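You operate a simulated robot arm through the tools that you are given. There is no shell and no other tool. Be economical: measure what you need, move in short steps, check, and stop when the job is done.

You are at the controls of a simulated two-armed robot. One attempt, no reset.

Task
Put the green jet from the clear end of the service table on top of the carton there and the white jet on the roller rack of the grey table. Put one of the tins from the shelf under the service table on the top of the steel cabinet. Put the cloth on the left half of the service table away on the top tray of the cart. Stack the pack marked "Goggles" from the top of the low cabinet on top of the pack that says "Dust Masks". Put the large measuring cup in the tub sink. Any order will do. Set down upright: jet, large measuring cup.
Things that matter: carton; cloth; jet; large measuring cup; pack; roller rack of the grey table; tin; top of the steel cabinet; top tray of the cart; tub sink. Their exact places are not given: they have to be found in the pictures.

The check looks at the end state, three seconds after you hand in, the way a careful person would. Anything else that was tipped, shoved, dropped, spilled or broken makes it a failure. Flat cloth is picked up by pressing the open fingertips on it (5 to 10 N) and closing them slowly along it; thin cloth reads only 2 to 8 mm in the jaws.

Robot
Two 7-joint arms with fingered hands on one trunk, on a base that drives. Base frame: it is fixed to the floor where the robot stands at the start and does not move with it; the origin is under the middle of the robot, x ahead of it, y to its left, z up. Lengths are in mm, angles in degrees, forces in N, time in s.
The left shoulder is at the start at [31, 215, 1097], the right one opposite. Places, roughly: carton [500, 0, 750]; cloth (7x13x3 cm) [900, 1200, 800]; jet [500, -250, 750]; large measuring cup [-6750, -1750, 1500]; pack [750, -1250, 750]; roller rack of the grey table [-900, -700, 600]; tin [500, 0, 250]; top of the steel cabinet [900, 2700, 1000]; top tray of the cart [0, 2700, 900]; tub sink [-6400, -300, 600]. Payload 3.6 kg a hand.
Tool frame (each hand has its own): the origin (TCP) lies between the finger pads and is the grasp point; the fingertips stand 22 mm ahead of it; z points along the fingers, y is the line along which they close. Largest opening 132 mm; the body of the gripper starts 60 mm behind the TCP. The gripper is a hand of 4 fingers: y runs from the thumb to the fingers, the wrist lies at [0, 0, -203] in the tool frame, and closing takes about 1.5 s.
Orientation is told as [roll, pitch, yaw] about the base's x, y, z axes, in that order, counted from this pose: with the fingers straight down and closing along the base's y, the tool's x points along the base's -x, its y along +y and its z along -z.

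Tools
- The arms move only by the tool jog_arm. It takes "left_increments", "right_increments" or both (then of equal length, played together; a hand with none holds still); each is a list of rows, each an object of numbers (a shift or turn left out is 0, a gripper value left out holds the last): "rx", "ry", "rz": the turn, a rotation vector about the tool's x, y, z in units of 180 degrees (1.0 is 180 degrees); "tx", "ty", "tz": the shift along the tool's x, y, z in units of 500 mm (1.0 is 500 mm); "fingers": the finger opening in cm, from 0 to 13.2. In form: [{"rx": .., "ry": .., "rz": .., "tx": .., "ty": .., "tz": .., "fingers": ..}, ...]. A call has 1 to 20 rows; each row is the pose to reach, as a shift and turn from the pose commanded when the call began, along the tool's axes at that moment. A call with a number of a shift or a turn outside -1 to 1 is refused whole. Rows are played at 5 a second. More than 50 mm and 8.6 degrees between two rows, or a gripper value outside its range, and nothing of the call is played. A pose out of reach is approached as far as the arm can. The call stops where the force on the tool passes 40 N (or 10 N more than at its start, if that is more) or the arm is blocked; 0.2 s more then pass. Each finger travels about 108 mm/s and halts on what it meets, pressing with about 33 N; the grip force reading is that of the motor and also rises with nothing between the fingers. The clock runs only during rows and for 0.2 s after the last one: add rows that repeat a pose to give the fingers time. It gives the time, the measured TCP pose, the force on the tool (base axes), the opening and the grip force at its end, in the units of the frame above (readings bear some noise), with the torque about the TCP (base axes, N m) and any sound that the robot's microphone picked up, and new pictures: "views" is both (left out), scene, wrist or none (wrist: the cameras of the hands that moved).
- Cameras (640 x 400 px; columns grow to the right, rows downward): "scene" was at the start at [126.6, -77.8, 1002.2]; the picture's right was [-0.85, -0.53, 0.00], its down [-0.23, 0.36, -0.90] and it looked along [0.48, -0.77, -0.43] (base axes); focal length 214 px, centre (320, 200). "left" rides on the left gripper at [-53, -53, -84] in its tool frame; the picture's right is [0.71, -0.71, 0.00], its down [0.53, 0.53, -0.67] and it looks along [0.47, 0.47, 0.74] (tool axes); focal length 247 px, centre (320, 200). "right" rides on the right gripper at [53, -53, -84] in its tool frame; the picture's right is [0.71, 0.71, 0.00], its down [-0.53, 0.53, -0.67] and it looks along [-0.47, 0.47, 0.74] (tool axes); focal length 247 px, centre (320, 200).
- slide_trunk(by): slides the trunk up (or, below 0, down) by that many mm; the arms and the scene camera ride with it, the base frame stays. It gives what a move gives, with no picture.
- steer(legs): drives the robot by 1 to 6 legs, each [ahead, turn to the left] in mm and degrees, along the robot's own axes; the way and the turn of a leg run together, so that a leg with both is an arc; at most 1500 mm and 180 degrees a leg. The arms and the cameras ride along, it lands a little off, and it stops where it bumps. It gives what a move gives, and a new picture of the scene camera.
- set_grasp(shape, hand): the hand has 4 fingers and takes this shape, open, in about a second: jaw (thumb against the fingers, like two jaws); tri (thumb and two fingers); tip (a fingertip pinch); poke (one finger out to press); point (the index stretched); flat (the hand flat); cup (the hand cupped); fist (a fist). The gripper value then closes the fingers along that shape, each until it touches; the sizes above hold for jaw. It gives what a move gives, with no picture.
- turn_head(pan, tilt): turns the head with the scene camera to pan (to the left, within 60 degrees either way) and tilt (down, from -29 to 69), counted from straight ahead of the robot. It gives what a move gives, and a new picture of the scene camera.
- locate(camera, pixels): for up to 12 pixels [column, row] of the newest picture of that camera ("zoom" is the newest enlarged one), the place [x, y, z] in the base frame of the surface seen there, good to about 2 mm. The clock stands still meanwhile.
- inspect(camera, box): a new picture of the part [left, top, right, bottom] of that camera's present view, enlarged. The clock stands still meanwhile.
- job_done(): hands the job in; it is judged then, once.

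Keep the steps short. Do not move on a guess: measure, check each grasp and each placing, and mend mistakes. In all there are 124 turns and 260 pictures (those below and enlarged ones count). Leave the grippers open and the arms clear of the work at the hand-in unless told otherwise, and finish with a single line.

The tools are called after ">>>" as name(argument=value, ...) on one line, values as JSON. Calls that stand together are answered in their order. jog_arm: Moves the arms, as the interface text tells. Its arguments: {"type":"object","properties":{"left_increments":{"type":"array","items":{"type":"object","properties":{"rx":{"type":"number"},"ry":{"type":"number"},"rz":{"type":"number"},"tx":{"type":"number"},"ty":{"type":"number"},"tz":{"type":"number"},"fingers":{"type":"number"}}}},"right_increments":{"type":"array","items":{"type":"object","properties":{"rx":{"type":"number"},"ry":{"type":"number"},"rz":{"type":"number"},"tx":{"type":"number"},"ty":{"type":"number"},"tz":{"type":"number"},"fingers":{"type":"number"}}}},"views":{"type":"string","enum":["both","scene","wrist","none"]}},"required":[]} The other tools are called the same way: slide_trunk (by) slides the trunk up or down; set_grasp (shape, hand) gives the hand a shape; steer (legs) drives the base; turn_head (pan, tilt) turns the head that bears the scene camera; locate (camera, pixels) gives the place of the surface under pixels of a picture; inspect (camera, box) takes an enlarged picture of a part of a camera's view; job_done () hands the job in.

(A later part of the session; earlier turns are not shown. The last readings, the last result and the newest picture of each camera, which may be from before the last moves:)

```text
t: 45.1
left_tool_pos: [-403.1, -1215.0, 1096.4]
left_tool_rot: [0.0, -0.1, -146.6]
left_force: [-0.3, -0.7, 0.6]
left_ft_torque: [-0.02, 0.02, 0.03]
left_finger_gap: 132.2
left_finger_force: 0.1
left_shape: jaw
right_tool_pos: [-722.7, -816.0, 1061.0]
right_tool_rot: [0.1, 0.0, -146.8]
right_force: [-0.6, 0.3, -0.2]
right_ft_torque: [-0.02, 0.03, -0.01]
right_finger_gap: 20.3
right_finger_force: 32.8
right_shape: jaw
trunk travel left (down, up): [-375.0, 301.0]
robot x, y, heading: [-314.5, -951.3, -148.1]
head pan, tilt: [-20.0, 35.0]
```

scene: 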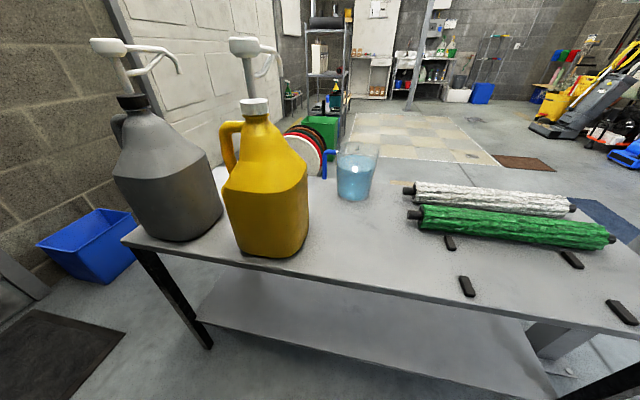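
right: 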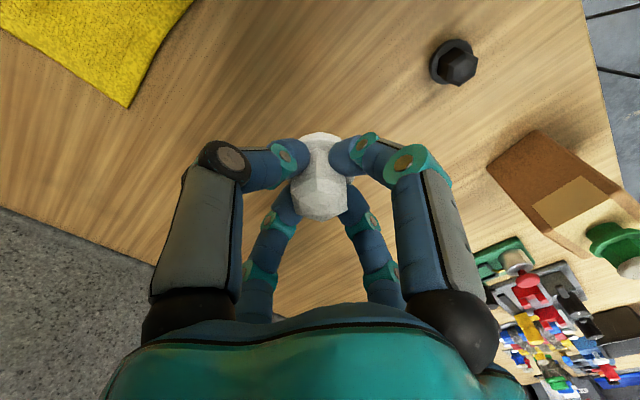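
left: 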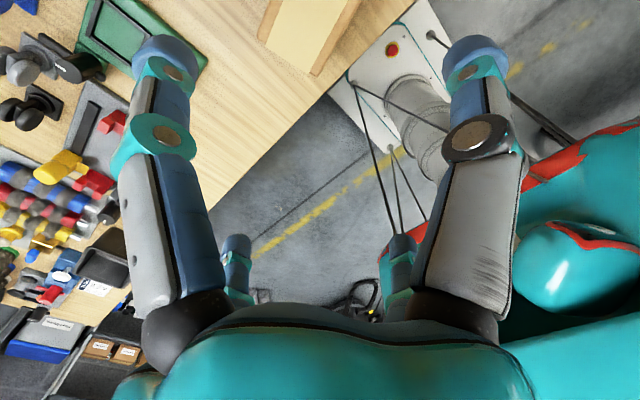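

I measure the stops, rollers, pump tops and bench edge.

>>> locate(camera="scene", pixels=[[467, 287], [450, 243], [572, 260], [622, 312], [540, 280], [500, 270], [245, 45], [265, 250], [550, 320], [410, 215], [612, 240], [355, 150]])

>>> inspect(camera="scene", box=[390, 160, 640, 330])

```text
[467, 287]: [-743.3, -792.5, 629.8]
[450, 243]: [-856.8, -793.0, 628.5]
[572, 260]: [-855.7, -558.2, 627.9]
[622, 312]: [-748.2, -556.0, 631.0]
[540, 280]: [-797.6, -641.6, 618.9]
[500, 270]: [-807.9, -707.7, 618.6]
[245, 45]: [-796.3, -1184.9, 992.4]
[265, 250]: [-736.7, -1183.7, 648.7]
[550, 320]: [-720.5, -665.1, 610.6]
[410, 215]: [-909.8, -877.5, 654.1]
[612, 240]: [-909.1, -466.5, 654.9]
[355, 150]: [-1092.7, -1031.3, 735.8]
```

```text
2.35 times, centred on (515, 245) of scene
```

zoom: 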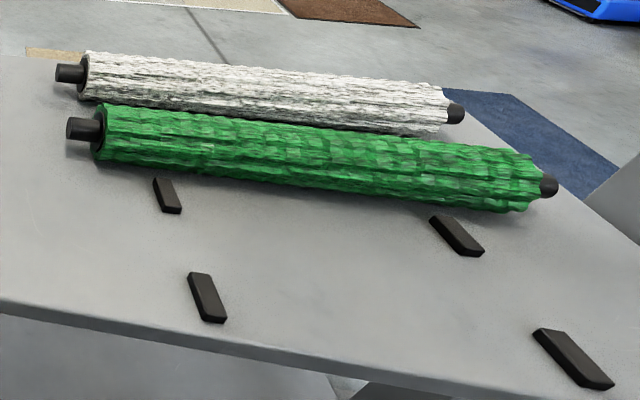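

Rack stops at x≈-745/-857, y≈-792/-557: free slot centre ≈ (-800,-675,618). I turn to face the bench.

>>> steer(legs=[[0, -32]])

```text
t: 47.3
left_tool_pos: [-529.9, -1129.5, 1097.0]
left_tool_rot: [0.1, -0.2, -178.5]
left_force: [0.7, 0.6, 0.2]
left_ft_torque: [0.05, 0.0, -0.01]
left_finger_gap: 132.1
left_finger_force: 0.0
left_shape: jaw
right_tool_pos: [-591.1, -619.1, 1061.6]
right_tool_rot: [0.2, 0.0, -178.8]
right_force: [0.8, 0.1, 0.4]
right_ft_torque: [-0.04, 0.02, 0.0]
right_finger_gap: 20.0
right_finger_force: 32.8
right_shape: jaw
trunk travel left (down, up): [-375.0, 301.0]
robot x, y, heading: [-312.9, -976.6, -179.8]
head pan, tilt: [-20.0, 35.0]
stopped in leg 1: the robot was blocked; the commanded pose is now the measured one
```

scene: 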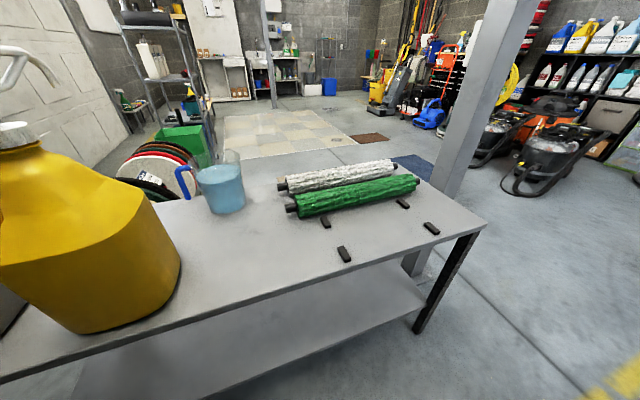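

Facing the bench (-179.8°). I bring the jet over (-800,-675) and down to z≈715.

>>> jog_arm(right_increments=[{"tx": -0.084, "ty": 0.02}, {"tx": -0.168, "ty": 0.04}, {"tx": -0.252, "ty": 0.06}, {"tx": -0.336, "ty": 0.08}, {"tx": -0.42, "ty": 0.103}, {"tx": -0.42, "ty": 0.103, "tz": 0.09}, {"tx": -0.42, "ty": 0.103, "tz": 0.18}, {"tx": -0.42, "ty": 0.103, "tz": 0.27}, {"tx": -0.42, "ty": 0.103, "tz": 0.36}, {"tx": -0.42, "ty": 0.103, "tz": 0.45}, {"tx": -0.42, "ty": 0.103, "tz": 0.54}, {"tx": -0.42, "ty": 0.103, "tz": 0.62}, {"tx": -0.42, "ty": 0.103, "tz": 0.69}])

```text
t: 50.1
left_tool_pos: [-531.3, -1129.6, 1095.9]
left_tool_rot: [0.0, -0.1, -178.5]
left_force: [0.4, 0.4, -0.3]
left_ft_torque: [0.03, 0.01, -0.03]
left_finger_gap: 132.0
left_finger_force: 0.1
left_shape: jaw
right_tool_pos: [-799.6, -676.3, 717.0]
right_tool_rot: [0.0, 0.1, -178.8]
right_force: [0.5, 0.4, -0.7]
right_ft_torque: [0.01, -0.02, 0.0]
right_finger_gap: 19.9
right_finger_force: 32.8
right_shape: jaw
trunk travel left (down, up): [-375.0, 301.0]
robot x, y, heading: [-311.9, -977.3, -179.9]
head pan, tilt: [-20.0, 35.0]
```

scene: 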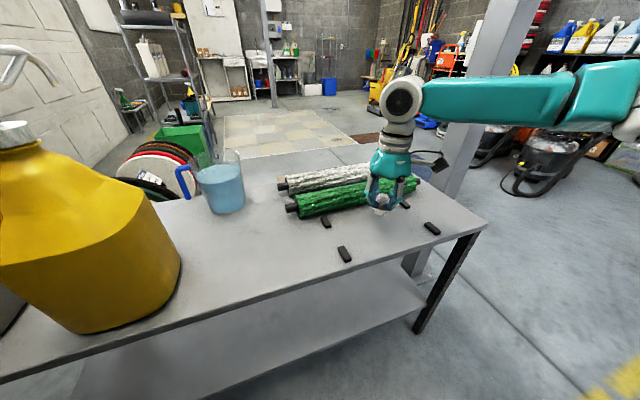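
right: 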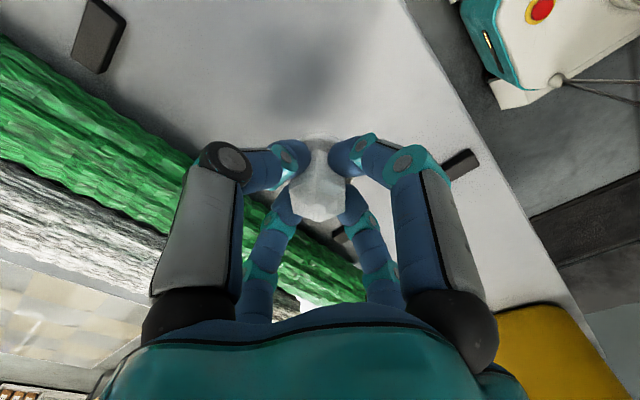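

Clear of the rollers. I lower 50 mm then in 1.5 mm steps.

>>> jog_arm(right_increments=[{"tz": 0.06}, {"tz": 0.1}, {"tz": 0.1}, {"tz": 0.103}, {"tz": 0.106}], views="none")

>>> inspect(camera="scene", box=[320, 160, 440, 235])

```text
t: 51.3
left_tool_pos: [-531.0, -1128.1, 1097.2]
left_tool_rot: [0.1, -0.1, -178.4]
left_force: [-0.4, -0.1, 0.6]
left_ft_torque: [0.02, 0.01, 0.01]
left_finger_gap: 132.1
left_finger_force: 0.2
left_shape: jaw
right_tool_pos: [-800.7, -677.5, 664.3]
right_tool_rot: [0.0, 0.0, -178.8]
right_force: [0.4, -0.4, 0.2]
right_ft_torque: [-0.01, -0.03, 0.0]
right_finger_gap: 20.4
right_finger_force: 33.2
right_shape: jaw
trunk travel left (down, up): [-375.0, 301.0]
robot x, y, heading: [-312.1, -975.2, -179.8]
head pan, tilt: [-20.0, 35.0]
```

```text
5.33 times, centred on (380, 198) of scene
```

zoom: 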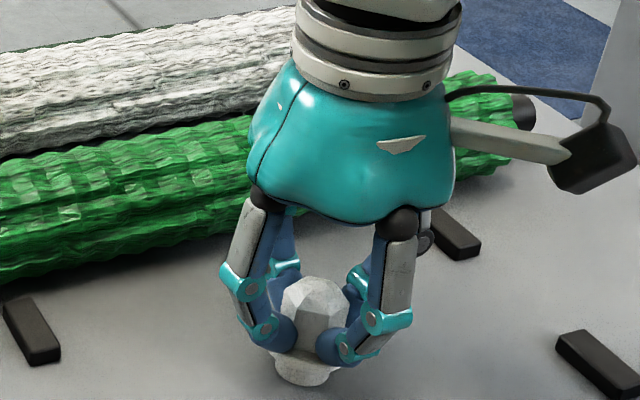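

Nearly down. I continue in 1 mm steps until contact.

>>> jog_arm(right_increments=[{"tz": 0.002}, {"tz": 0.004}, {"tz": 0.006}], views="none")

```text
t: 52.1
left_tool_pos: [-529.7, -1130.1, 1097.0]
left_tool_rot: [0.0, -0.1, -178.5]
left_force: [0.2, 0.4, -0.2]
left_ft_torque: [0.03, -0.01, 0.01]
left_finger_gap: 132.0
left_finger_force: 0.1
left_shape: jaw
right_tool_pos: [-799.3, -677.0, 662.1]
right_tool_rot: [-0.1, -0.1, -178.7]
right_force: [2.6, -1.6, 13.3]
right_ft_torque: [0.02, -0.03, -0.03]
right_finger_gap: 20.5
right_finger_force: 33.0
right_shape: jaw
trunk travel left (down, up): [-375.0, 301.0]
robot x, y, heading: [-316.2, -975.7, -179.8]
head pan, tilt: [-20.0, 35.0]
```

Contact (13 N). I back off 1 mm, open slowly, then lift 130 mm.

>>> jog_arm(right_increments=[{"tz": -0.002}, {"tz": -0.002, "fingers": 2.4}, {"tz": -0.002, "fingers": 3}, {"tz": -0.002, "fingers": 4}, {"tz": -0.002, "fingers": 6}, {"tz": -0.002, "fingers": 8}, {"tz": -0.002, "fingers": 8}, {"tz": -0.05}, {"tz": -0.12}, {"tz": -0.2}, {"tz": -0.28}])

```text
t: 54.5
left_tool_pos: [-531.4, -1130.0, 1096.8]
left_tool_rot: [0.0, -0.1, -178.5]
left_force: [0.8, -0.6, 0.0]
left_ft_torque: [-0.03, 0.01, -0.03]
left_finger_gap: 132.0
left_finger_force: 0.0
left_shape: jaw
right_tool_pos: [-798.2, -677.7, 802.3]
right_tool_rot: [0.0, 0.1, -178.8]
right_force: [-0.4, -0.4, -0.2]
right_ft_torque: [0.0, 0.01, 0.02]
right_finger_gap: 79.7
right_finger_force: 0.1
right_shape: jaw
trunk travel left (down, up): [-375.0, 301.0]
robot x, y, heading: [-315.7, -977.5, -179.7]
head pan, tilt: [-20.0, 35.0]
```

scene: 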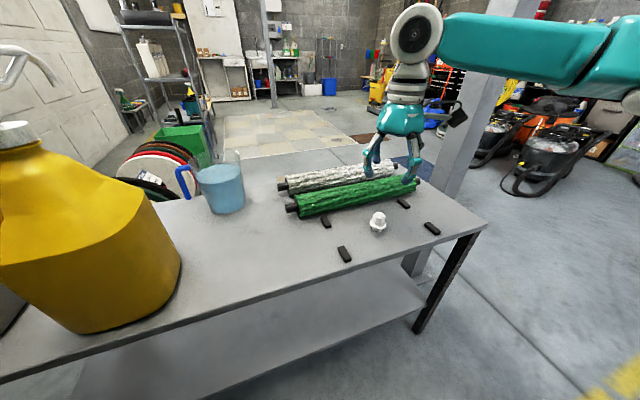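
right: 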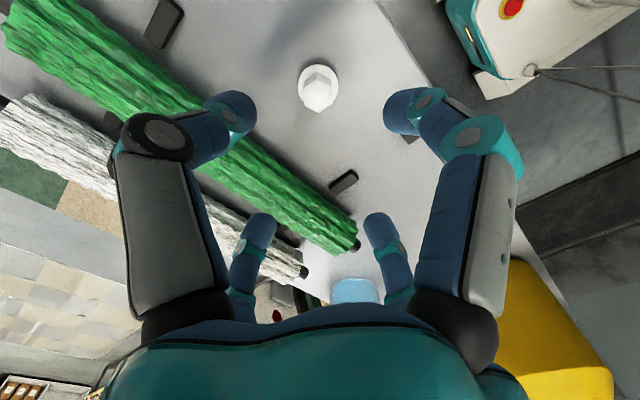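

White jet stands well in the rack slot. I raise and retract the right hand, then back off and turn toward the low cabinet.

>>> jog_arm(right_increments=[{"tz": -0.09}, {"tz": -0.18}, {"tz": -0.27}, {"tz": -0.36}, {"tz": -0.45}, {"tz": -0.52}, {"tz": -0.52, "tx": 0.08}, {"tz": -0.52, "tx": 0.16}, {"tz": -0.52, "tx": 0.24}, {"tz": -0.52, "tx": 0.32}, {"tz": -0.52, "tx": 0.4}, {"tz": -0.52, "tx": 0.46}], views="none")

>>> steer(legs=[[-150, 0], [0, 90], [0, 75]])

>>> turn_head(pan=0, tilt=30)

```text
t: 57.1
left_tool_pos: [-529.9, -1129.0, 1097.4]
left_tool_rot: [-0.1, -0.1, -178.5]
left_force: [-0.6, 0.7, 0.0]
left_ft_torque: [0.02, 0.0, 0.01]
left_finger_gap: 132.1
left_finger_force: 0.1
left_shape: jaw
right_tool_pos: [-570.8, -672.1, 1060.8]
right_tool_rot: [0.0, 0.2, -178.7]
right_force: [0.4, -0.3, 0.1]
right_ft_torque: [-0.01, -0.01, 0.0]
right_finger_gap: 79.6
right_finger_force: 0.0
right_shape: jaw
trunk travel left (down, up): [-375.0, 301.0]
robot x, y, heading: [-312.7, -975.4, -179.8]
head pan, tilt: [-20.0, 35.0]
```

```text
t: 60.6
left_tool_pos: [-212.4, -1235.7, 1097.3]
left_tool_rot: [-0.1, -0.2, -133.7]
left_force: [0.6, -0.6, 0.1]
left_ft_torque: [0.01, -0.03, 0.03]
left_finger_gap: 132.0
left_finger_force: 0.0
left_shape: jaw
right_tool_pos: [-564.7, -939.7, 1061.8]
right_tool_rot: [0.0, 0.3, -133.9]
right_force: [-0.5, -0.7, -0.7]
right_ft_torque: [-0.01, -0.01, -0.01]
right_finger_gap: 79.4
right_finger_force: 0.2
right_shape: jaw
trunk travel left (down, up): [-375.0, 301.0]
robot x, y, heading: [-187.4, -949.1, -133.9]
head pan, tilt: [-20.0, 35.0]
stopped in leg 2: the robot was blocked; the commanded pose is now the measured one
```

scene: 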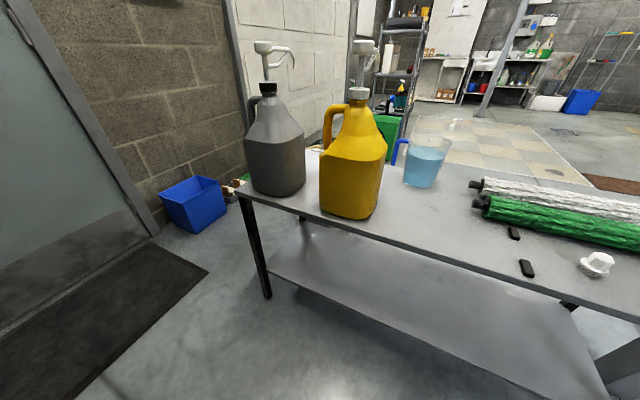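

```text
t: 61.5
left_tool_pos: [-212.7, -1233.5, 1098.5]
left_tool_rot: [-0.1, -0.2, -133.6]
left_force: [0.3, 0.4, 0.1]
left_ft_torque: [-0.03, -0.04, 0.01]
left_finger_gap: 132.3
left_finger_force: 0.0
left_shape: jaw
right_tool_pos: [-565.3, -937.6, 1061.6]
right_tool_rot: [-0.1, 0.0, -133.9]
right_force: [-0.1, -0.3, 0.4]
right_ft_torque: [0.0, 0.0, 0.04]
right_finger_gap: 79.8
right_finger_force: 0.0
right_shape: jaw
trunk travel left (down, up): [-375.0, 301.0]
robot x, y, heading: [-186.8, -951.8, -134.2]
head pan, tilt: [0.0, 30.0]
```

scene: 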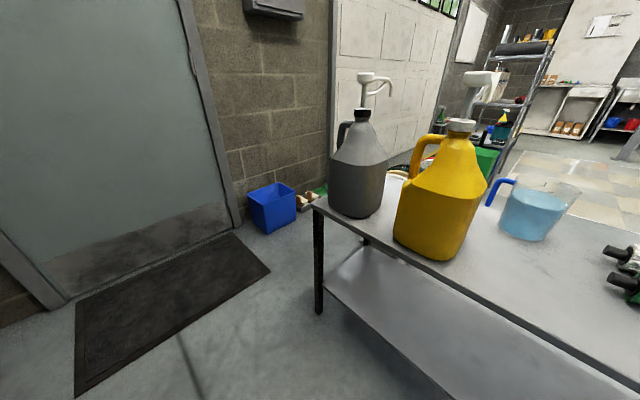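

Blocked again at -134°. I look at my own base through the wrist cameras to learn its footprint.

>>> inspect(camera="left", box=[0, 0, 640, 400])

>>> inspect(camera="right", box=[0, 0, 640, 400])

>>> turn_head(pan=60, tilt=35)

```text
1.00 times, centred on (320, 200) of left (not enlarged: the box is as wide or as high as the picture)
```

zoom: 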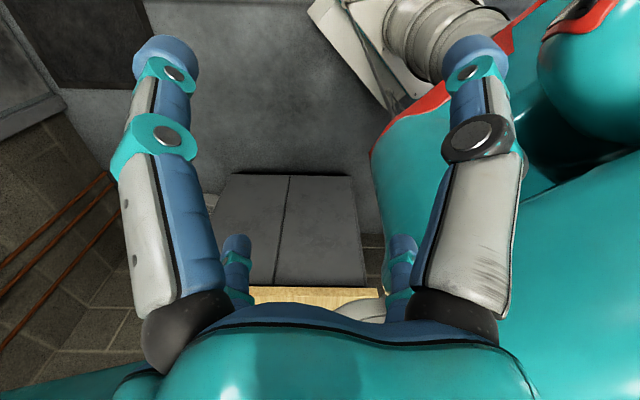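

```text
1.00 times, centred on (320, 200) of right (not enlarged: the box is as wide or as high as the picture)
```

zoom: 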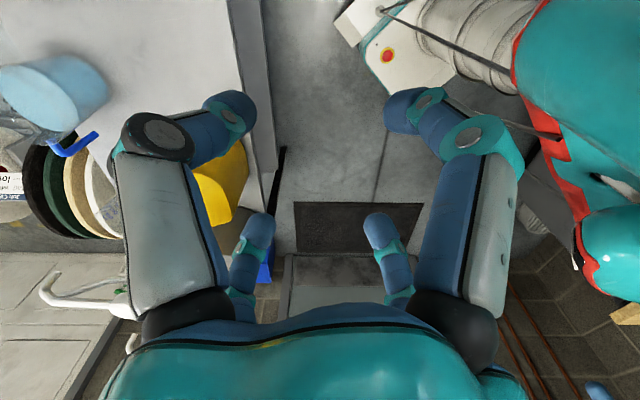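

```text
t: 62.8
left_tool_pos: [-212.9, -1233.4, 1097.8]
left_tool_rot: [0.0, -0.2, -133.7]
left_force: [-0.2, 0.2, 0.4]
left_ft_torque: [-0.03, 0.01, 0.01]
left_finger_gap: 132.0
left_finger_force: 0.1
left_shape: jaw
right_tool_pos: [-564.9, -937.3, 1060.6]
right_tool_rot: [0.0, 0.1, -133.8]
right_force: [-0.5, 0.3, 0.0]
right_ft_torque: [0.05, -0.01, 0.0]
right_finger_gap: 80.1
right_finger_force: 0.1
right_shape: jaw
trunk travel left (down, up): [-375.0, 301.0]
robot x, y, heading: [-187.8, -953.2, -134.2]
head pan, tilt: [60.0, 35.0]
```

scene: 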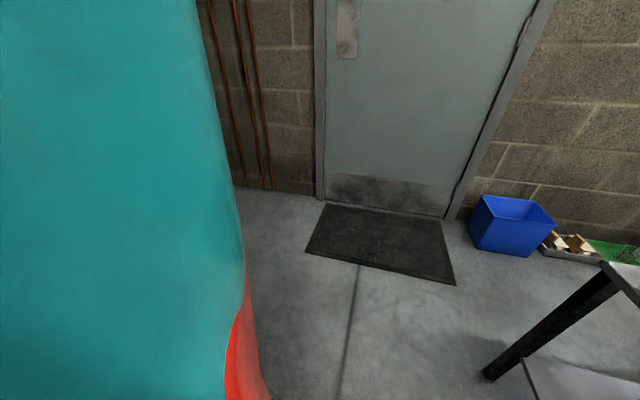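

I locate robot parts and the cabinet in the wrist pictures.

>>> locate(camera="left", pixels=[[280, 240], [310, 293], [340, 30], [400, 170], [375, 200], [600, 200], [600, 350], [40, 395], [360, 305], [450, 30], [590, 80], [250, 180]])

>>> locate(camera="right", pixels=[[350, 20], [440, 85], [500, 100], [600, 180], [610, 270], [625, 315], [600, 390], [535, 215], [480, 60], [580, 50], [240, 270], [625, 90]])

```text
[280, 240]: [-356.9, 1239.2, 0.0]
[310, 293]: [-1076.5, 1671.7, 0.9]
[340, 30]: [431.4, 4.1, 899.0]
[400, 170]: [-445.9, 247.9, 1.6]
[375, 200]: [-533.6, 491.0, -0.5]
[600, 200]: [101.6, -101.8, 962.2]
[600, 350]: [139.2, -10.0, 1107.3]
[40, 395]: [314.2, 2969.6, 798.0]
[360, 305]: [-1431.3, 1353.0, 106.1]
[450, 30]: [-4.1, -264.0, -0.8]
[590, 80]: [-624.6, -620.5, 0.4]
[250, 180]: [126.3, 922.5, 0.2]
```

```text
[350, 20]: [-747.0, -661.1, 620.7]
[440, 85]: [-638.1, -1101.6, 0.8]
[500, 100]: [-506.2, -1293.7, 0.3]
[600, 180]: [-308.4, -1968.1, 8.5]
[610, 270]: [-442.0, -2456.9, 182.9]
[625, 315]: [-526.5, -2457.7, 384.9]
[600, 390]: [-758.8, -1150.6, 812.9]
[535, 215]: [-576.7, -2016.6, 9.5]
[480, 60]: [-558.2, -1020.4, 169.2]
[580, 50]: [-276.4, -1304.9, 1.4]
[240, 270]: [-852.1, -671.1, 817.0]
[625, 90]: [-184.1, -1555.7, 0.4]
```

Those used older pictures; I use the zoom ones instead.

>>> locate(camera="zoom", pixels=[[350, 20], [440, 85], [500, 100], [600, 180], [610, 270], [625, 315], [480, 60], [580, 50], [530, 130], [540, 215], [625, 90], [375, 10]])

>>> inspect(camera="left", box=[0, 0, 640, 400])

>>> locate(camera="zoom", pixels=[[280, 240], [310, 293], [340, 60], [400, 170], [375, 200], [560, 220], [600, 350], [540, 180], [360, 305], [450, 30], [590, 80], [250, 180]])

```text
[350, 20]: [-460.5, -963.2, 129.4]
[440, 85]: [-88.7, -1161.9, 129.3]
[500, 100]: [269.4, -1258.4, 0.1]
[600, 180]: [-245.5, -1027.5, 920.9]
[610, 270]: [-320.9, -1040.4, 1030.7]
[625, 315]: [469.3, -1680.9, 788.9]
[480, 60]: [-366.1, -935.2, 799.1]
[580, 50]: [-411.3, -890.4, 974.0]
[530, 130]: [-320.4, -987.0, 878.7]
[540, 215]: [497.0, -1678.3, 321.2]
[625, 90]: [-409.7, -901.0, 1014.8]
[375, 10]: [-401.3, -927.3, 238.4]
```

```text
1.00 times, centred on (320, 200) of left (not enlarged: the box is as wide or as high as the picture)
```

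zoom: 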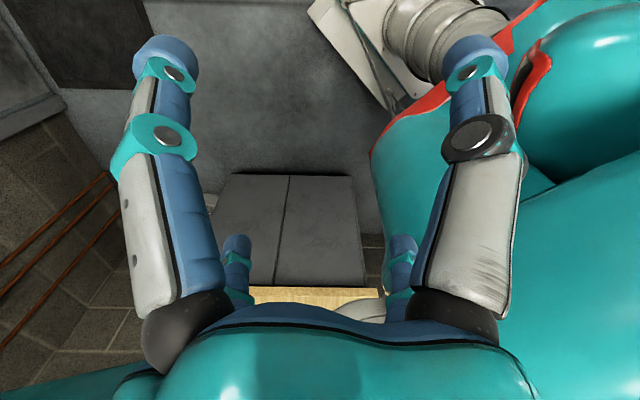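

```text
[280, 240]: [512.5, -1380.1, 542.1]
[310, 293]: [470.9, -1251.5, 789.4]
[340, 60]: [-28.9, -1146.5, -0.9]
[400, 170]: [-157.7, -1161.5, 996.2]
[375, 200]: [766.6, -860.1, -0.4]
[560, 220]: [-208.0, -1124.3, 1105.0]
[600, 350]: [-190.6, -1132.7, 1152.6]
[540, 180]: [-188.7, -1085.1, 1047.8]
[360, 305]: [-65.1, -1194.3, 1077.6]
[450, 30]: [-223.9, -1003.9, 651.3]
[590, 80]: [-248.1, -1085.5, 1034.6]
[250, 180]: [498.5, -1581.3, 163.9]
```

Nothing seems near; both 90° turns stopped at ~47° and 30° arcs passed, so large in-place turns likely just lag. I try smaller turn legs.

>>> steer(legs=[[0, 25], [0, 25], [0, 25]])

```text
t: 65.5
left_tool_pos: [-8.8, -1177.5, 1097.5]
left_tool_rot: [-0.1, -0.1, -89.5]
left_force: [0.5, -0.3, 0.5]
left_ft_torque: [0.0, 0.01, 0.02]
left_finger_gap: 132.0
left_finger_force: 0.3
left_shape: jaw
right_tool_pos: [-468.0, -1210.5, 1062.3]
right_tool_rot: [-0.1, 0.2, -89.8]
right_force: [1.2, 0.3, 0.0]
right_ft_torque: [0.02, 0.0, 0.01]
right_finger_gap: 79.8
right_finger_force: 0.0
right_shape: jaw
trunk travel left (down, up): [-375.0, 301.0]
robot x, y, heading: [-219.1, -956.1, -89.5]
head pan, tilt: [60.0, 35.0]
stopped in leg 2: the robot was blocked; the commanded pose is now the measured one
```

scene: 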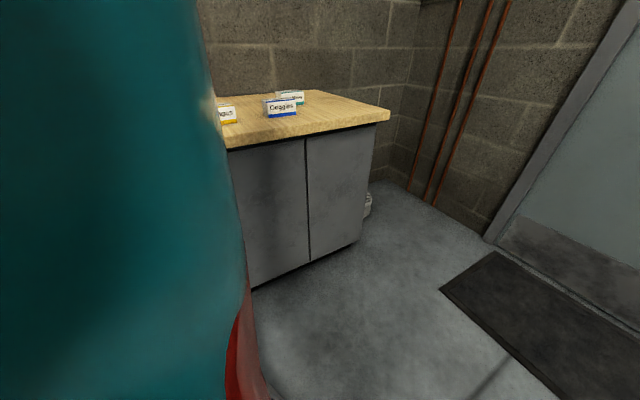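

Progress (45° per call). I zoom on the packs at (282,105) and measure.

>>> inspect(camera="scene", box=[205, 75, 325, 150])

>>> steer(legs=[[0, 42]])

>>> turn_head(pan=30, tilt=20)

```text
5.33 times, centred on (265, 112) of scene
```

zoom: 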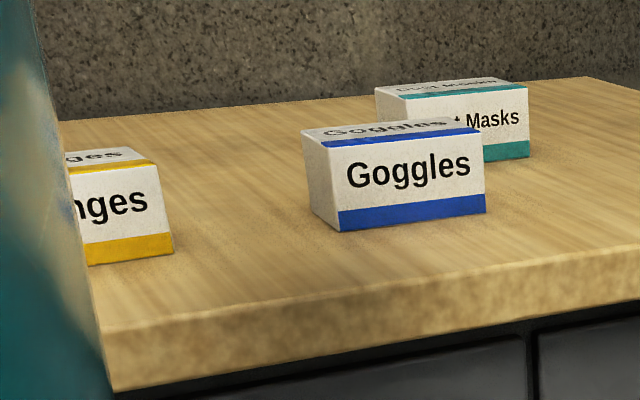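

```text
t: 67.9
left_tool_pos: [82.3, -988.3, 1098.8]
left_tool_rot: [0.0, -0.2, -48.9]
left_force: [-0.5, 0.2, -0.3]
left_ft_torque: [-0.01, 0.01, 0.01]
left_finger_gap: 132.1
left_finger_force: 0.1
left_shape: jaw
right_tool_pos: [-244.2, -1311.8, 1062.4]
right_tool_rot: [0.0, 0.2, -49.1]
right_force: [-0.1, 0.6, 0.3]
right_ft_torque: [0.01, -0.01, 0.04]
right_finger_gap: 79.9
right_finger_force: 0.0
right_shape: jaw
trunk travel left (down, up): [-375.0, 301.0]
robot x, y, heading: [-241.0, -976.3, -49.0]
head pan, tilt: [60.0, 35.0]
```

scene: 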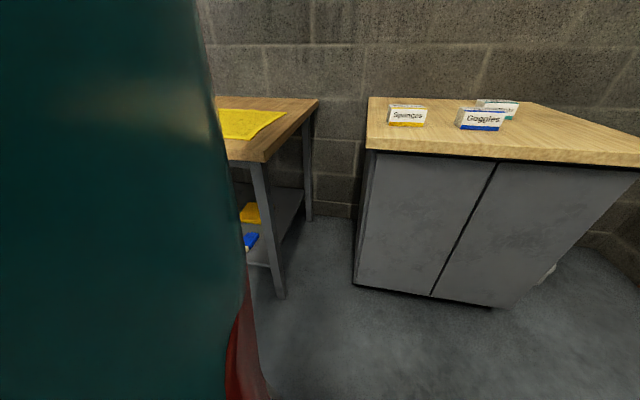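

```text
t: 68.8
left_tool_pos: [84.0, -987.9, 1099.1]
left_tool_rot: [-0.1, -0.2, -48.8]
left_force: [-0.5, 0.0, -0.9]
left_ft_torque: [-0.02, -0.02, 0.01]
left_finger_gap: 132.3
left_finger_force: 0.1
left_shape: jaw
right_tool_pos: [-243.5, -1311.0, 1061.6]
right_tool_rot: [-0.2, 0.1, -49.1]
right_force: [0.9, -0.2, 0.6]
right_ft_torque: [-0.02, 0.0, 0.0]
right_finger_gap: 79.8
right_finger_force: 0.1
right_shape: jaw
trunk travel left (down, up): [-375.0, 301.0]
robot x, y, heading: [-243.4, -974.4, -48.7]
head pan, tilt: [30.0, 20.0]
```

scene: 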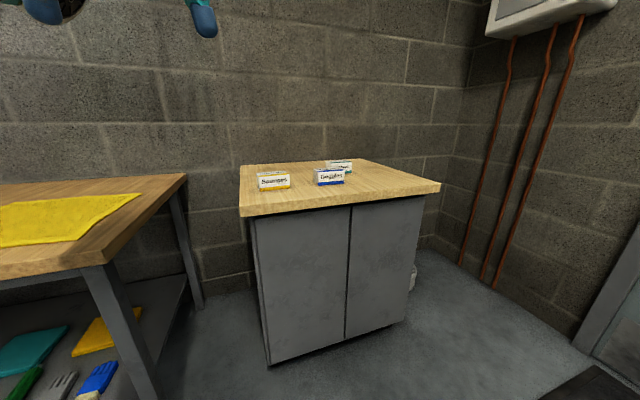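

Cabinet with Sponges (273,180), Goggles (328,177), Dust Masks (340,165). I measure.

>>> locate(camera="scene", pixels=[[259, 186], [290, 185], [318, 184], [343, 181], [330, 176], [338, 162], [350, 164], [243, 212], [437, 190], [365, 158], [270, 170], [330, 168]])

>>> inspect(camera="scene", box=[240, 145, 368, 225])

```text
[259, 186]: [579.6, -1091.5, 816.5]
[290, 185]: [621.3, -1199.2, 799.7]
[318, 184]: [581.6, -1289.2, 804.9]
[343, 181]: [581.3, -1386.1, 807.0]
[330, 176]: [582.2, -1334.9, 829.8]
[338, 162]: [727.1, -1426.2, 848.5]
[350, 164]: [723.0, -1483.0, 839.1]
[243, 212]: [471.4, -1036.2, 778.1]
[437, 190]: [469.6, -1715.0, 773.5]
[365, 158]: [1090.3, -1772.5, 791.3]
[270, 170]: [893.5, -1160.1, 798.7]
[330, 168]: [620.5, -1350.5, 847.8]
```

```text
5.00 times, centred on (304, 185) of scene
```

zoom: 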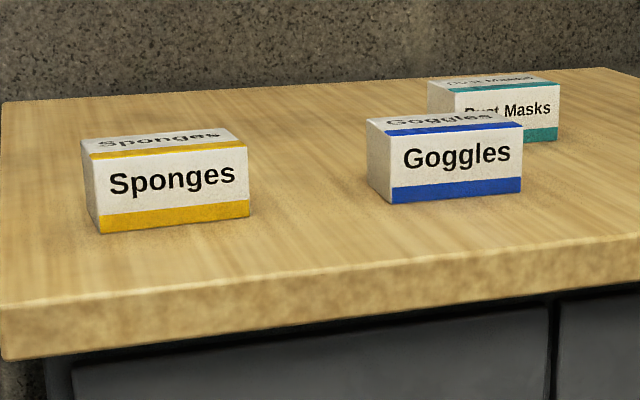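

Goggles: x from 581, y -1288…-1388, top 848; Dust Masks front at x≈723, y≈-1400…-1500. I arc in front of the cabinet.

>>> steer(legs=[[480, 45]])

>>> turn_head(pan=-25, tilt=35)

```text
t: 71.7
left_tool_pos: [413.7, -964.4, 1098.8]
left_tool_rot: [0.0, -0.1, -4.5]
left_force: [0.1, -0.4, 0.3]
left_ft_torque: [-0.01, 0.04, 0.01]
left_finger_gap: 132.2
left_finger_force: 0.1
left_shape: jaw
right_tool_pos: [408.2, -1422.6, 1063.2]
right_tool_rot: [-0.3, 0.1, -4.6]
right_force: [-0.5, -0.2, 0.3]
right_ft_torque: [0.01, -0.03, 0.02]
right_finger_gap: 79.8
right_finger_force: 0.1
right_shape: jaw
trunk travel left (down, up): [-375.0, 301.0]
robot x, y, heading: [171.6, -1204.9, -4.8]
head pan, tilt: [30.0, 20.0]
```

scene: 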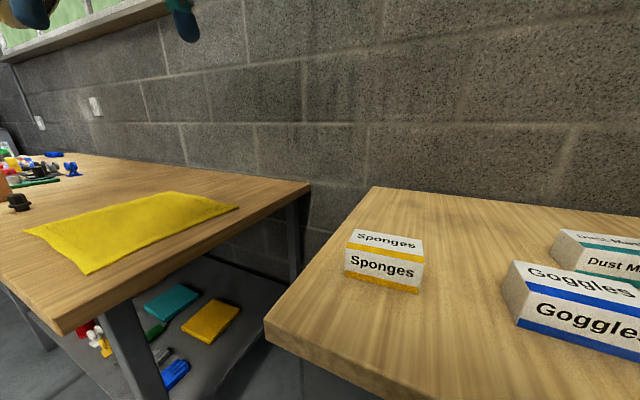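

```text
t: 72.9
left_tool_pos: [413.7, -963.5, 1100.1]
left_tool_rot: [0.0, -0.1, -4.4]
left_force: [0.1, -0.4, 0.2]
left_ft_torque: [0.0, 0.0, 0.03]
left_finger_gap: 131.8
left_finger_force: 0.1
left_shape: jaw
right_tool_pos: [407.4, -1422.8, 1063.6]
right_tool_rot: [0.0, 0.2, -4.7]
right_force: [0.1, 0.5, 0.4]
right_ft_torque: [0.02, -0.01, 0.0]
right_finger_gap: 79.8
right_finger_force: 0.1
right_shape: jaw
trunk travel left (down, up): [-375.0, 301.0]
robot x, y, heading: [165.7, -1199.4, -4.6]
head pan, tilt: [-25.0, 35.0]
```

scene: 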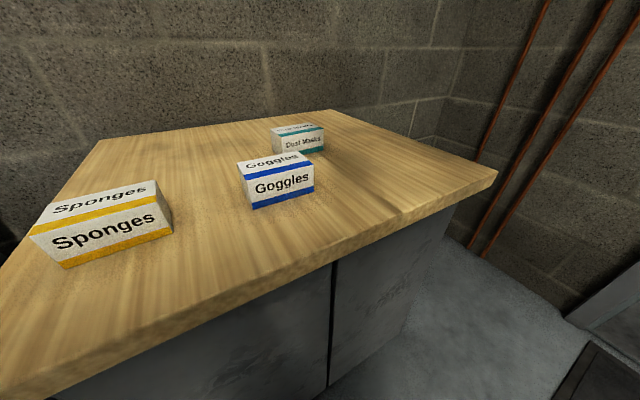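

I zoom on the two packs for corner positions.

>>> inspect(camera="scene", box=[228, 115, 340, 215])

```text
4.00 times, centred on (284, 165) of scene
```

zoom: 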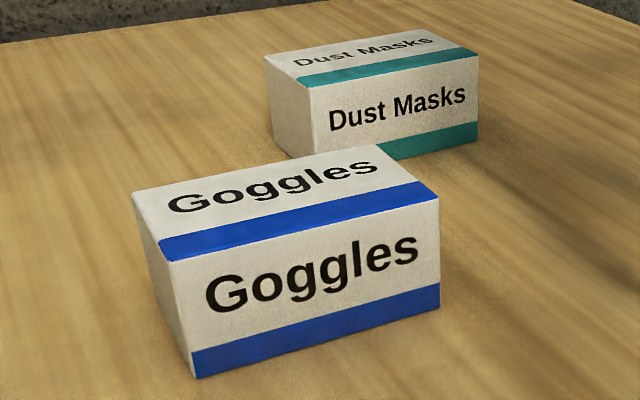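

>>> locate(camera="zoom", pixels=[[138, 195], [170, 258], [437, 196], [378, 147], [268, 58], [310, 84], [474, 54], [415, 34], [200, 374], [435, 305], [280, 150], [470, 137]])

```text
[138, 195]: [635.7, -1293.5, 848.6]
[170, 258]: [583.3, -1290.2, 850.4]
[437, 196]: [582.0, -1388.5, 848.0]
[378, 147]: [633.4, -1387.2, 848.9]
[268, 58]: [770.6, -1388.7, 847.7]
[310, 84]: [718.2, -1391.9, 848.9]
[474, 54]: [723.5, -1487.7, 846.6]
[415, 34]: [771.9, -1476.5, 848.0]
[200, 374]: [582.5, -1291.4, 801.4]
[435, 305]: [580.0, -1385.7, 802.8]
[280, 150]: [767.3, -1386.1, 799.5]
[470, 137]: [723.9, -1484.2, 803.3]
```

Goggles centre (609,-1339), 56×99×49; Dust Masks centre (746,-1439). I open the right hand fully, square it (yaw 0) and go above the Goggles to z≈930.

>>> jog_arm(right_increments=[{"tx": -0.078, "ty": 0.04, "rz": -0.005, "fingers": 13.2}, {"tx": -0.156, "ty": 0.08, "rz": -0.01}, {"tx": -0.234, "ty": 0.12, "rz": -0.015}, {"tx": -0.312, "ty": 0.16, "rz": -0.02}, {"tx": -0.389, "ty": 0.2, "rz": -0.026}, {"tx": -0.389, "ty": 0.2, "rz": -0.026, "tz": 0.09}, {"tx": -0.389, "ty": 0.2, "rz": -0.026, "tz": 0.18}, {"tx": -0.389, "ty": 0.2, "rz": -0.026, "tz": 0.266}, {"tx": -0.389, "ty": 0.2, "rz": -0.026, "tz": 0.266}])

```text
t: 74.9
left_tool_pos: [413.8, -964.4, 1099.3]
left_tool_rot: [0.0, -0.1, -4.4]
left_force: [0.4, 0.4, 0.4]
left_ft_torque: [0.0, -0.02, -0.01]
left_finger_gap: 132.2
left_finger_force: 0.0
left_shape: jaw
right_tool_pos: [608.6, -1340.6, 928.9]
right_tool_rot: [-0.1, 0.2, 0.0]
right_force: [0.2, 0.1, 0.2]
right_ft_torque: [-0.01, 0.01, -0.02]
right_finger_gap: 131.8
right_finger_force: 0.1
right_shape: jaw
trunk travel left (down, up): [-375.0, 301.0]
robot x, y, heading: [166.7, -1201.0, -4.9]
head pan, tilt: [-25.0, 35.0]
```

scene: 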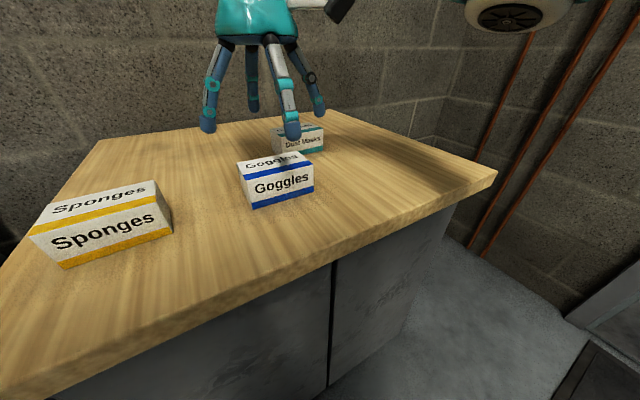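
right: 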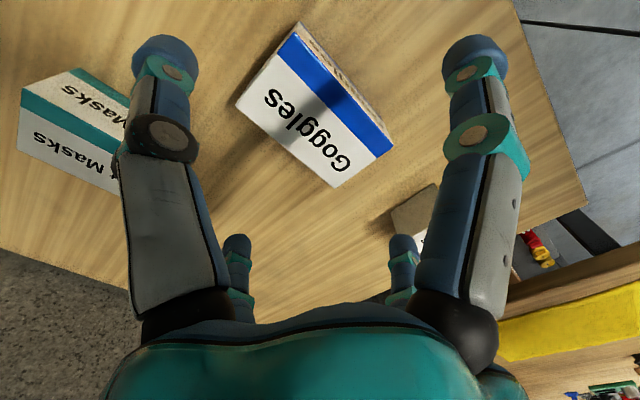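

The hand has four fingers in a cross; the pack is centred beneath. I lower 91 mm to z≈838 and close.

>>> jog_arm(right_increments=[{"tz": 0.09}, {"tz": 0.14}, {"tz": 0.18}, {"tz": 0.18, "fingers": 11}, {"tz": 0.18, "fingers": 9}, {"tz": 0.18, "fingers": 7}, {"tz": 0.18, "fingers": 5}, {"tz": 0.18, "fingers": 4}, {"tz": 0.18, "fingers": 4}, {"tz": 0.18, "fingers": 4}, {"tz": 0.18, "fingers": 4}])

```text
t: 77.3
left_tool_pos: [414.5, -964.4, 1099.4]
left_tool_rot: [0.1, -0.1, -4.4]
left_force: [-0.4, 0.9, -0.5]
left_ft_torque: [-0.01, 0.0, 0.01]
left_finger_gap: 132.0
left_finger_force: 0.0
left_shape: jaw
right_tool_pos: [609.2, -1341.2, 838.2]
right_tool_rot: [-0.2, 0.1, 0.0]
right_force: [0.5, 0.1, 0.1]
right_ft_torque: [0.01, 0.02, 0.02]
right_finger_gap: 78.6
right_finger_force: 32.9
right_shape: jaw
trunk travel left (down, up): [-375.0, 301.0]
robot x, y, heading: [170.8, -1203.2, -5.0]
head pan, tilt: [-25.0, 35.0]
```

scene: 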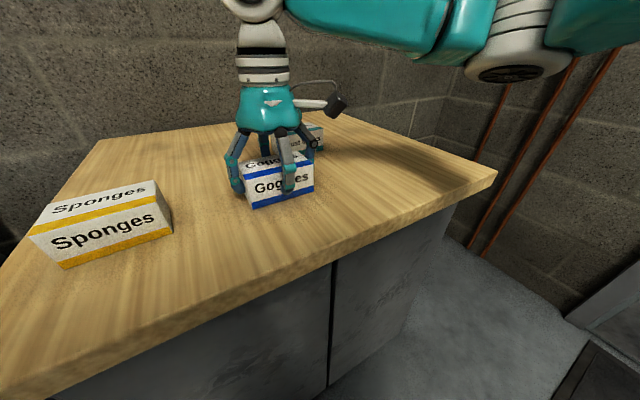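
right: 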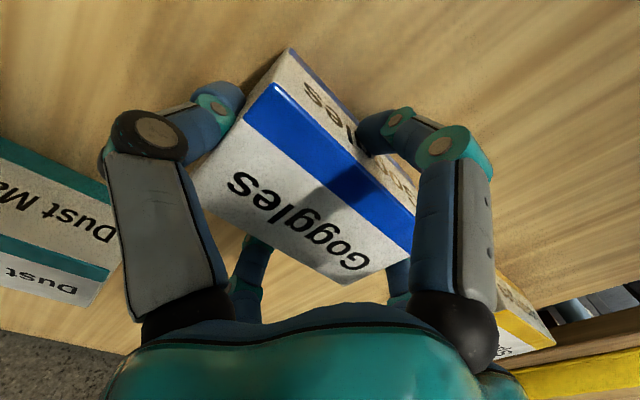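

Pack held on all sides. Lift 100 mm.

>>> jog_arm(right_increments=[{"tz": -0.04}, {"tz": -0.1}, {"tz": -0.16}, {"tz": -0.2}, {"tz": -0.2}])

```text
t: 78.5
left_tool_pos: [414.6, -964.1, 1098.8]
left_tool_rot: [0.0, -0.1, -4.5]
left_force: [0.5, -0.4, -0.2]
left_ft_torque: [0.01, -0.01, -0.02]
left_finger_gap: 131.9
left_finger_force: 0.1
left_shape: jaw
right_tool_pos: [608.4, -1340.1, 937.9]
right_tool_rot: [-0.1, 0.1, 0.1]
right_force: [0.2, -0.2, -1.4]
right_ft_torque: [0.01, 0.0, 0.0]
right_finger_gap: 78.7
right_finger_force: 33.1
right_shape: jaw
trunk travel left (down, up): [-375.0, 301.0]
robot x, y, heading: [171.2, -1204.9, -4.6]
head pan, tilt: [-25.0, 35.0]
```

scene: 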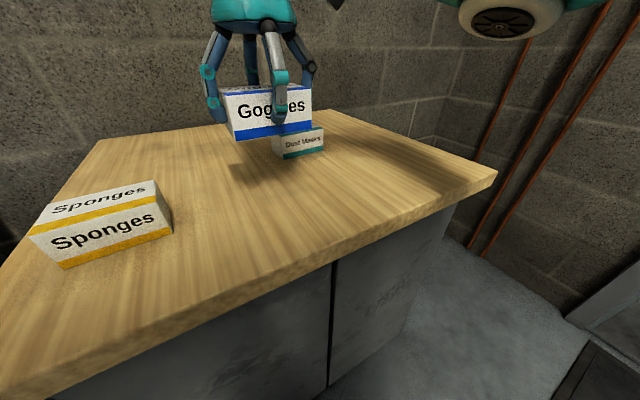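
right: 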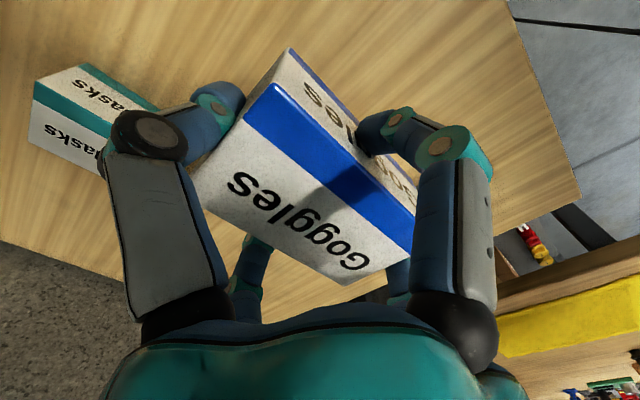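

Lifted level. I carry it over the Dust Masks (Δ +137,-100) with a 3° turn to match.

>>> jog_arm(right_increments=[{"tx": -0.055, "ty": -0.04, "rz": -0.003}, {"tx": -0.11, "ty": -0.08, "rz": -0.006}, {"tx": -0.165, "ty": -0.12, "rz": -0.01}, {"tx": -0.22, "ty": -0.16, "rz": -0.013}, {"tx": -0.274, "ty": -0.2, "rz": -0.016}, {"tx": -0.274, "ty": -0.2, "rz": -0.016, "tz": 0.06}, {"tx": -0.274, "ty": -0.2, "rz": -0.016, "tz": 0.08}])

>>> inspect(camera="scene", box=[240, 80, 368, 160])

```text
t: 80.1
left_tool_pos: [413.0, -964.1, 1099.2]
left_tool_rot: [0.0, -0.1, -4.3]
left_force: [0.3, 0.6, -0.6]
left_ft_torque: [0.03, -0.01, -0.02]
left_finger_gap: 131.8
left_finger_force: 0.1
left_shape: jaw
right_tool_pos: [744.1, -1441.0, 899.7]
right_tool_rot: [-0.1, 0.1, 2.8]
right_force: [0.2, 0.1, -2.4]
right_ft_torque: [-0.01, 0.0, -0.02]
right_finger_gap: 78.8
right_finger_force: 33.0
right_shape: jaw
trunk travel left (down, up): [-375.0, 301.0]
robot x, y, heading: [173.6, -1200.1, -4.9]
head pan, tilt: [-25.0, 35.0]
```

scene: 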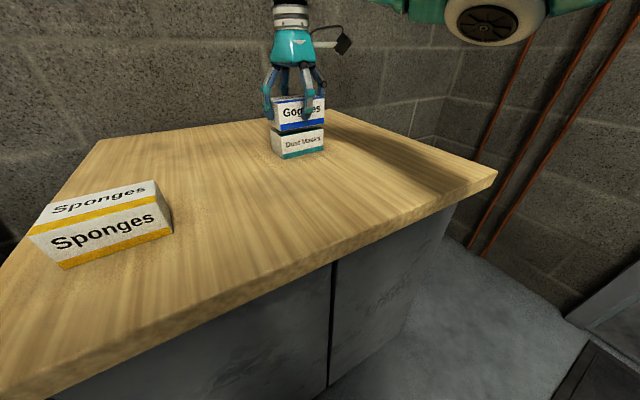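
right: 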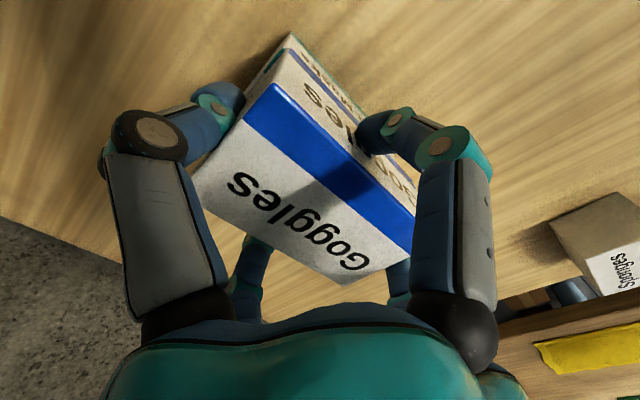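

```text
5.00 times, centred on (304, 120) of scene
```

zoom: 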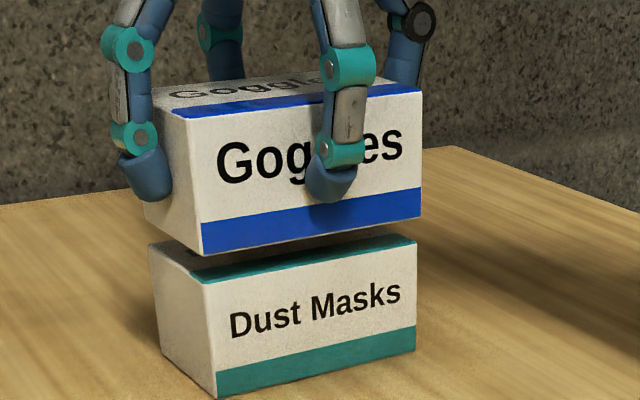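

Well aligned, ~13 mm gap. Lower 11 mm then 1 mm steps until contact.

>>> jog_arm(right_increments=[{"tz": 0.014}, {"tz": 0.022}, {"tz": 0.024}, {"tz": 0.026}, {"tz": 0.028}], views="none")

```text
t: 81.3
left_tool_pos: [410.1, -963.7, 1100.1]
left_tool_rot: [0.1, -0.2, -4.4]
left_force: [-0.3, -0.1, 0.4]
left_ft_torque: [-0.02, 0.02, 0.0]
left_finger_gap: 132.0
left_finger_force: 0.1
left_shape: jaw
right_tool_pos: [746.2, -1439.8, 887.3]
right_tool_rot: [0.0, -0.2, 2.9]
right_force: [0.5, -2.1, 14.2]
right_ft_torque: [-0.04, 0.04, 0.0]
right_finger_gap: 78.5
right_finger_force: 32.7
right_shape: jaw
trunk travel left (down, up): [-375.0, 301.0]
robot x, y, heading: [171.5, -1203.8, -4.8]
head pan, tilt: [-25.0, 35.0]
```

Contact. I ease up 1 mm, open fully and lift away.

>>> jog_arm(right_increments=[{"tz": -0.002}, {"tz": -0.002, "fingers": 8.5}, {"tz": -0.002, "fingers": 9.5}, {"tz": -0.002, "fingers": 11}, {"tz": -0.002, "fingers": 13.2}, {"tz": -0.002, "fingers": 13.2}, {"tz": -0.002, "fingers": 13.2}, {"tz": -0.06}, {"tz": -0.14}, {"tz": -0.22}, {"tz": -0.3}], views="scene")

>>> inspect(camera="scene", box=[240, 80, 368, 160])

```text
t: 83.7
left_tool_pos: [412.4, -963.6, 1101.2]
left_tool_rot: [-0.1, -0.1, -4.3]
left_force: [-0.5, 0.2, -0.4]
left_ft_torque: [-0.02, 0.0, 0.02]
left_finger_gap: 132.0
left_finger_force: 0.0
left_shape: jaw
right_tool_pos: [745.8, -1441.6, 1035.4]
right_tool_rot: [0.0, 0.2, 2.9]
right_force: [0.2, 0.0, 0.3]
right_ft_torque: [0.02, 0.03, -0.02]
right_finger_gap: 131.9
right_finger_force: 0.0
right_shape: jaw
trunk travel left (down, up): [-375.0, 301.0]
robot x, y, heading: [166.2, -1201.3, -4.8]
head pan, tilt: [-25.0, 35.0]
```

scene: 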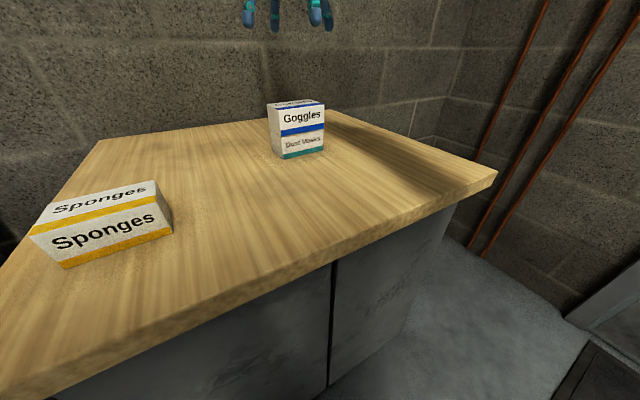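

```text
5.00 times, centred on (304, 120) of scene
```

zoom: 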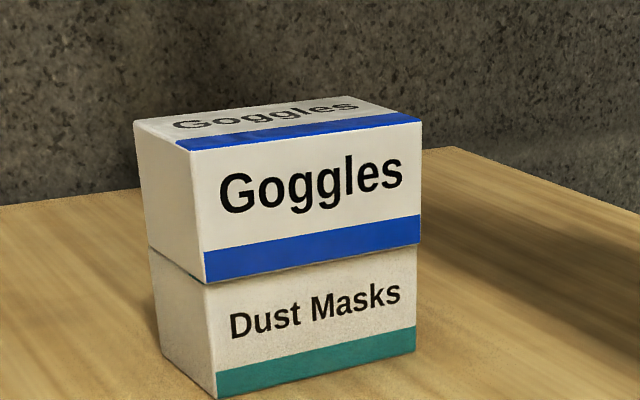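

Stacked neatly. Next the tin and the cloth. I retract the right hand, then drive back and around toward the service table.

>>> jog_arm(right_increments=[{"tx": 0.09, "tz": -0.02}, {"tx": 0.18, "tz": -0.04}, {"tx": 0.27, "tz": -0.06}, {"tx": 0.36, "tz": -0.08}, {"tx": 0.45, "tz": -0.1}, {"tx": 0.54, "tz": -0.1}, {"tx": 0.64, "tz": -0.1}], views="none")

>>> steer(legs=[[-430, 0], [0, 40], [250, 45]])

```text
t: 85.3
left_tool_pos: [412.7, -963.2, 1099.7]
left_tool_rot: [0.0, -0.2, -4.4]
left_force: [-0.3, 0.0, -0.4]
left_ft_torque: [0.0, -0.02, -0.02]
left_finger_gap: 131.9
left_finger_force: 0.1
left_shape: jaw
right_tool_pos: [424.8, -1456.3, 1085.6]
right_tool_rot: [-0.1, 0.1, 2.7]
right_force: [0.4, -0.9, 0.0]
right_ft_torque: [-0.02, -0.02, 0.01]
right_finger_gap: 132.0
right_finger_force: 0.1
right_shape: jaw
trunk travel left (down, up): [-375.0, 301.0]
robot x, y, heading: [169.5, -1203.1, -4.6]
head pan, tilt: [-25.0, 35.0]
```

```text
t: 90.2
left_tool_pos: [-234.0, -824.3, 1100.2]
left_tool_rot: [-0.3, -0.1, 36.8]
left_force: [0.0, 0.0, -0.5]
left_ft_torque: [0.01, 0.0, -0.01]
left_finger_gap: 131.8
left_finger_force: 0.1
left_shape: jaw
right_tool_pos: [99.4, -1188.8, 1087.4]
right_tool_rot: [-0.3, 0.2, 43.8]
right_force: [-0.2, 0.7, -0.3]
right_ft_torque: [-0.01, -0.03, 0.01]
right_finger_gap: 131.6
right_finger_force: 0.0
right_shape: jaw
trunk travel left (down, up): [-375.0, 301.0]
robot x, y, heading: [-243.5, -1189.4, 36.2]
head pan, tilt: [-25.0, 35.0]
stopped in leg 3: the robot was blocked; the commanded pose is now the measured one
```

scene: 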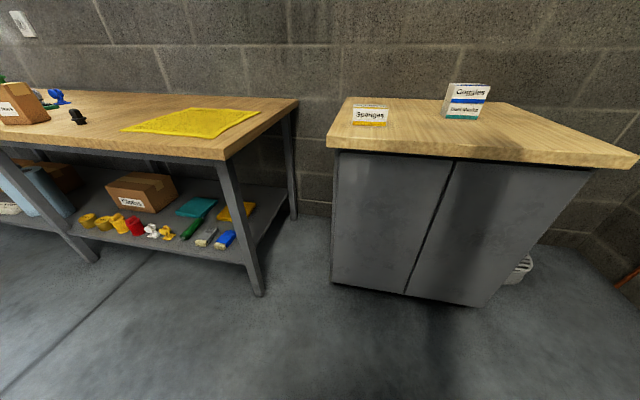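

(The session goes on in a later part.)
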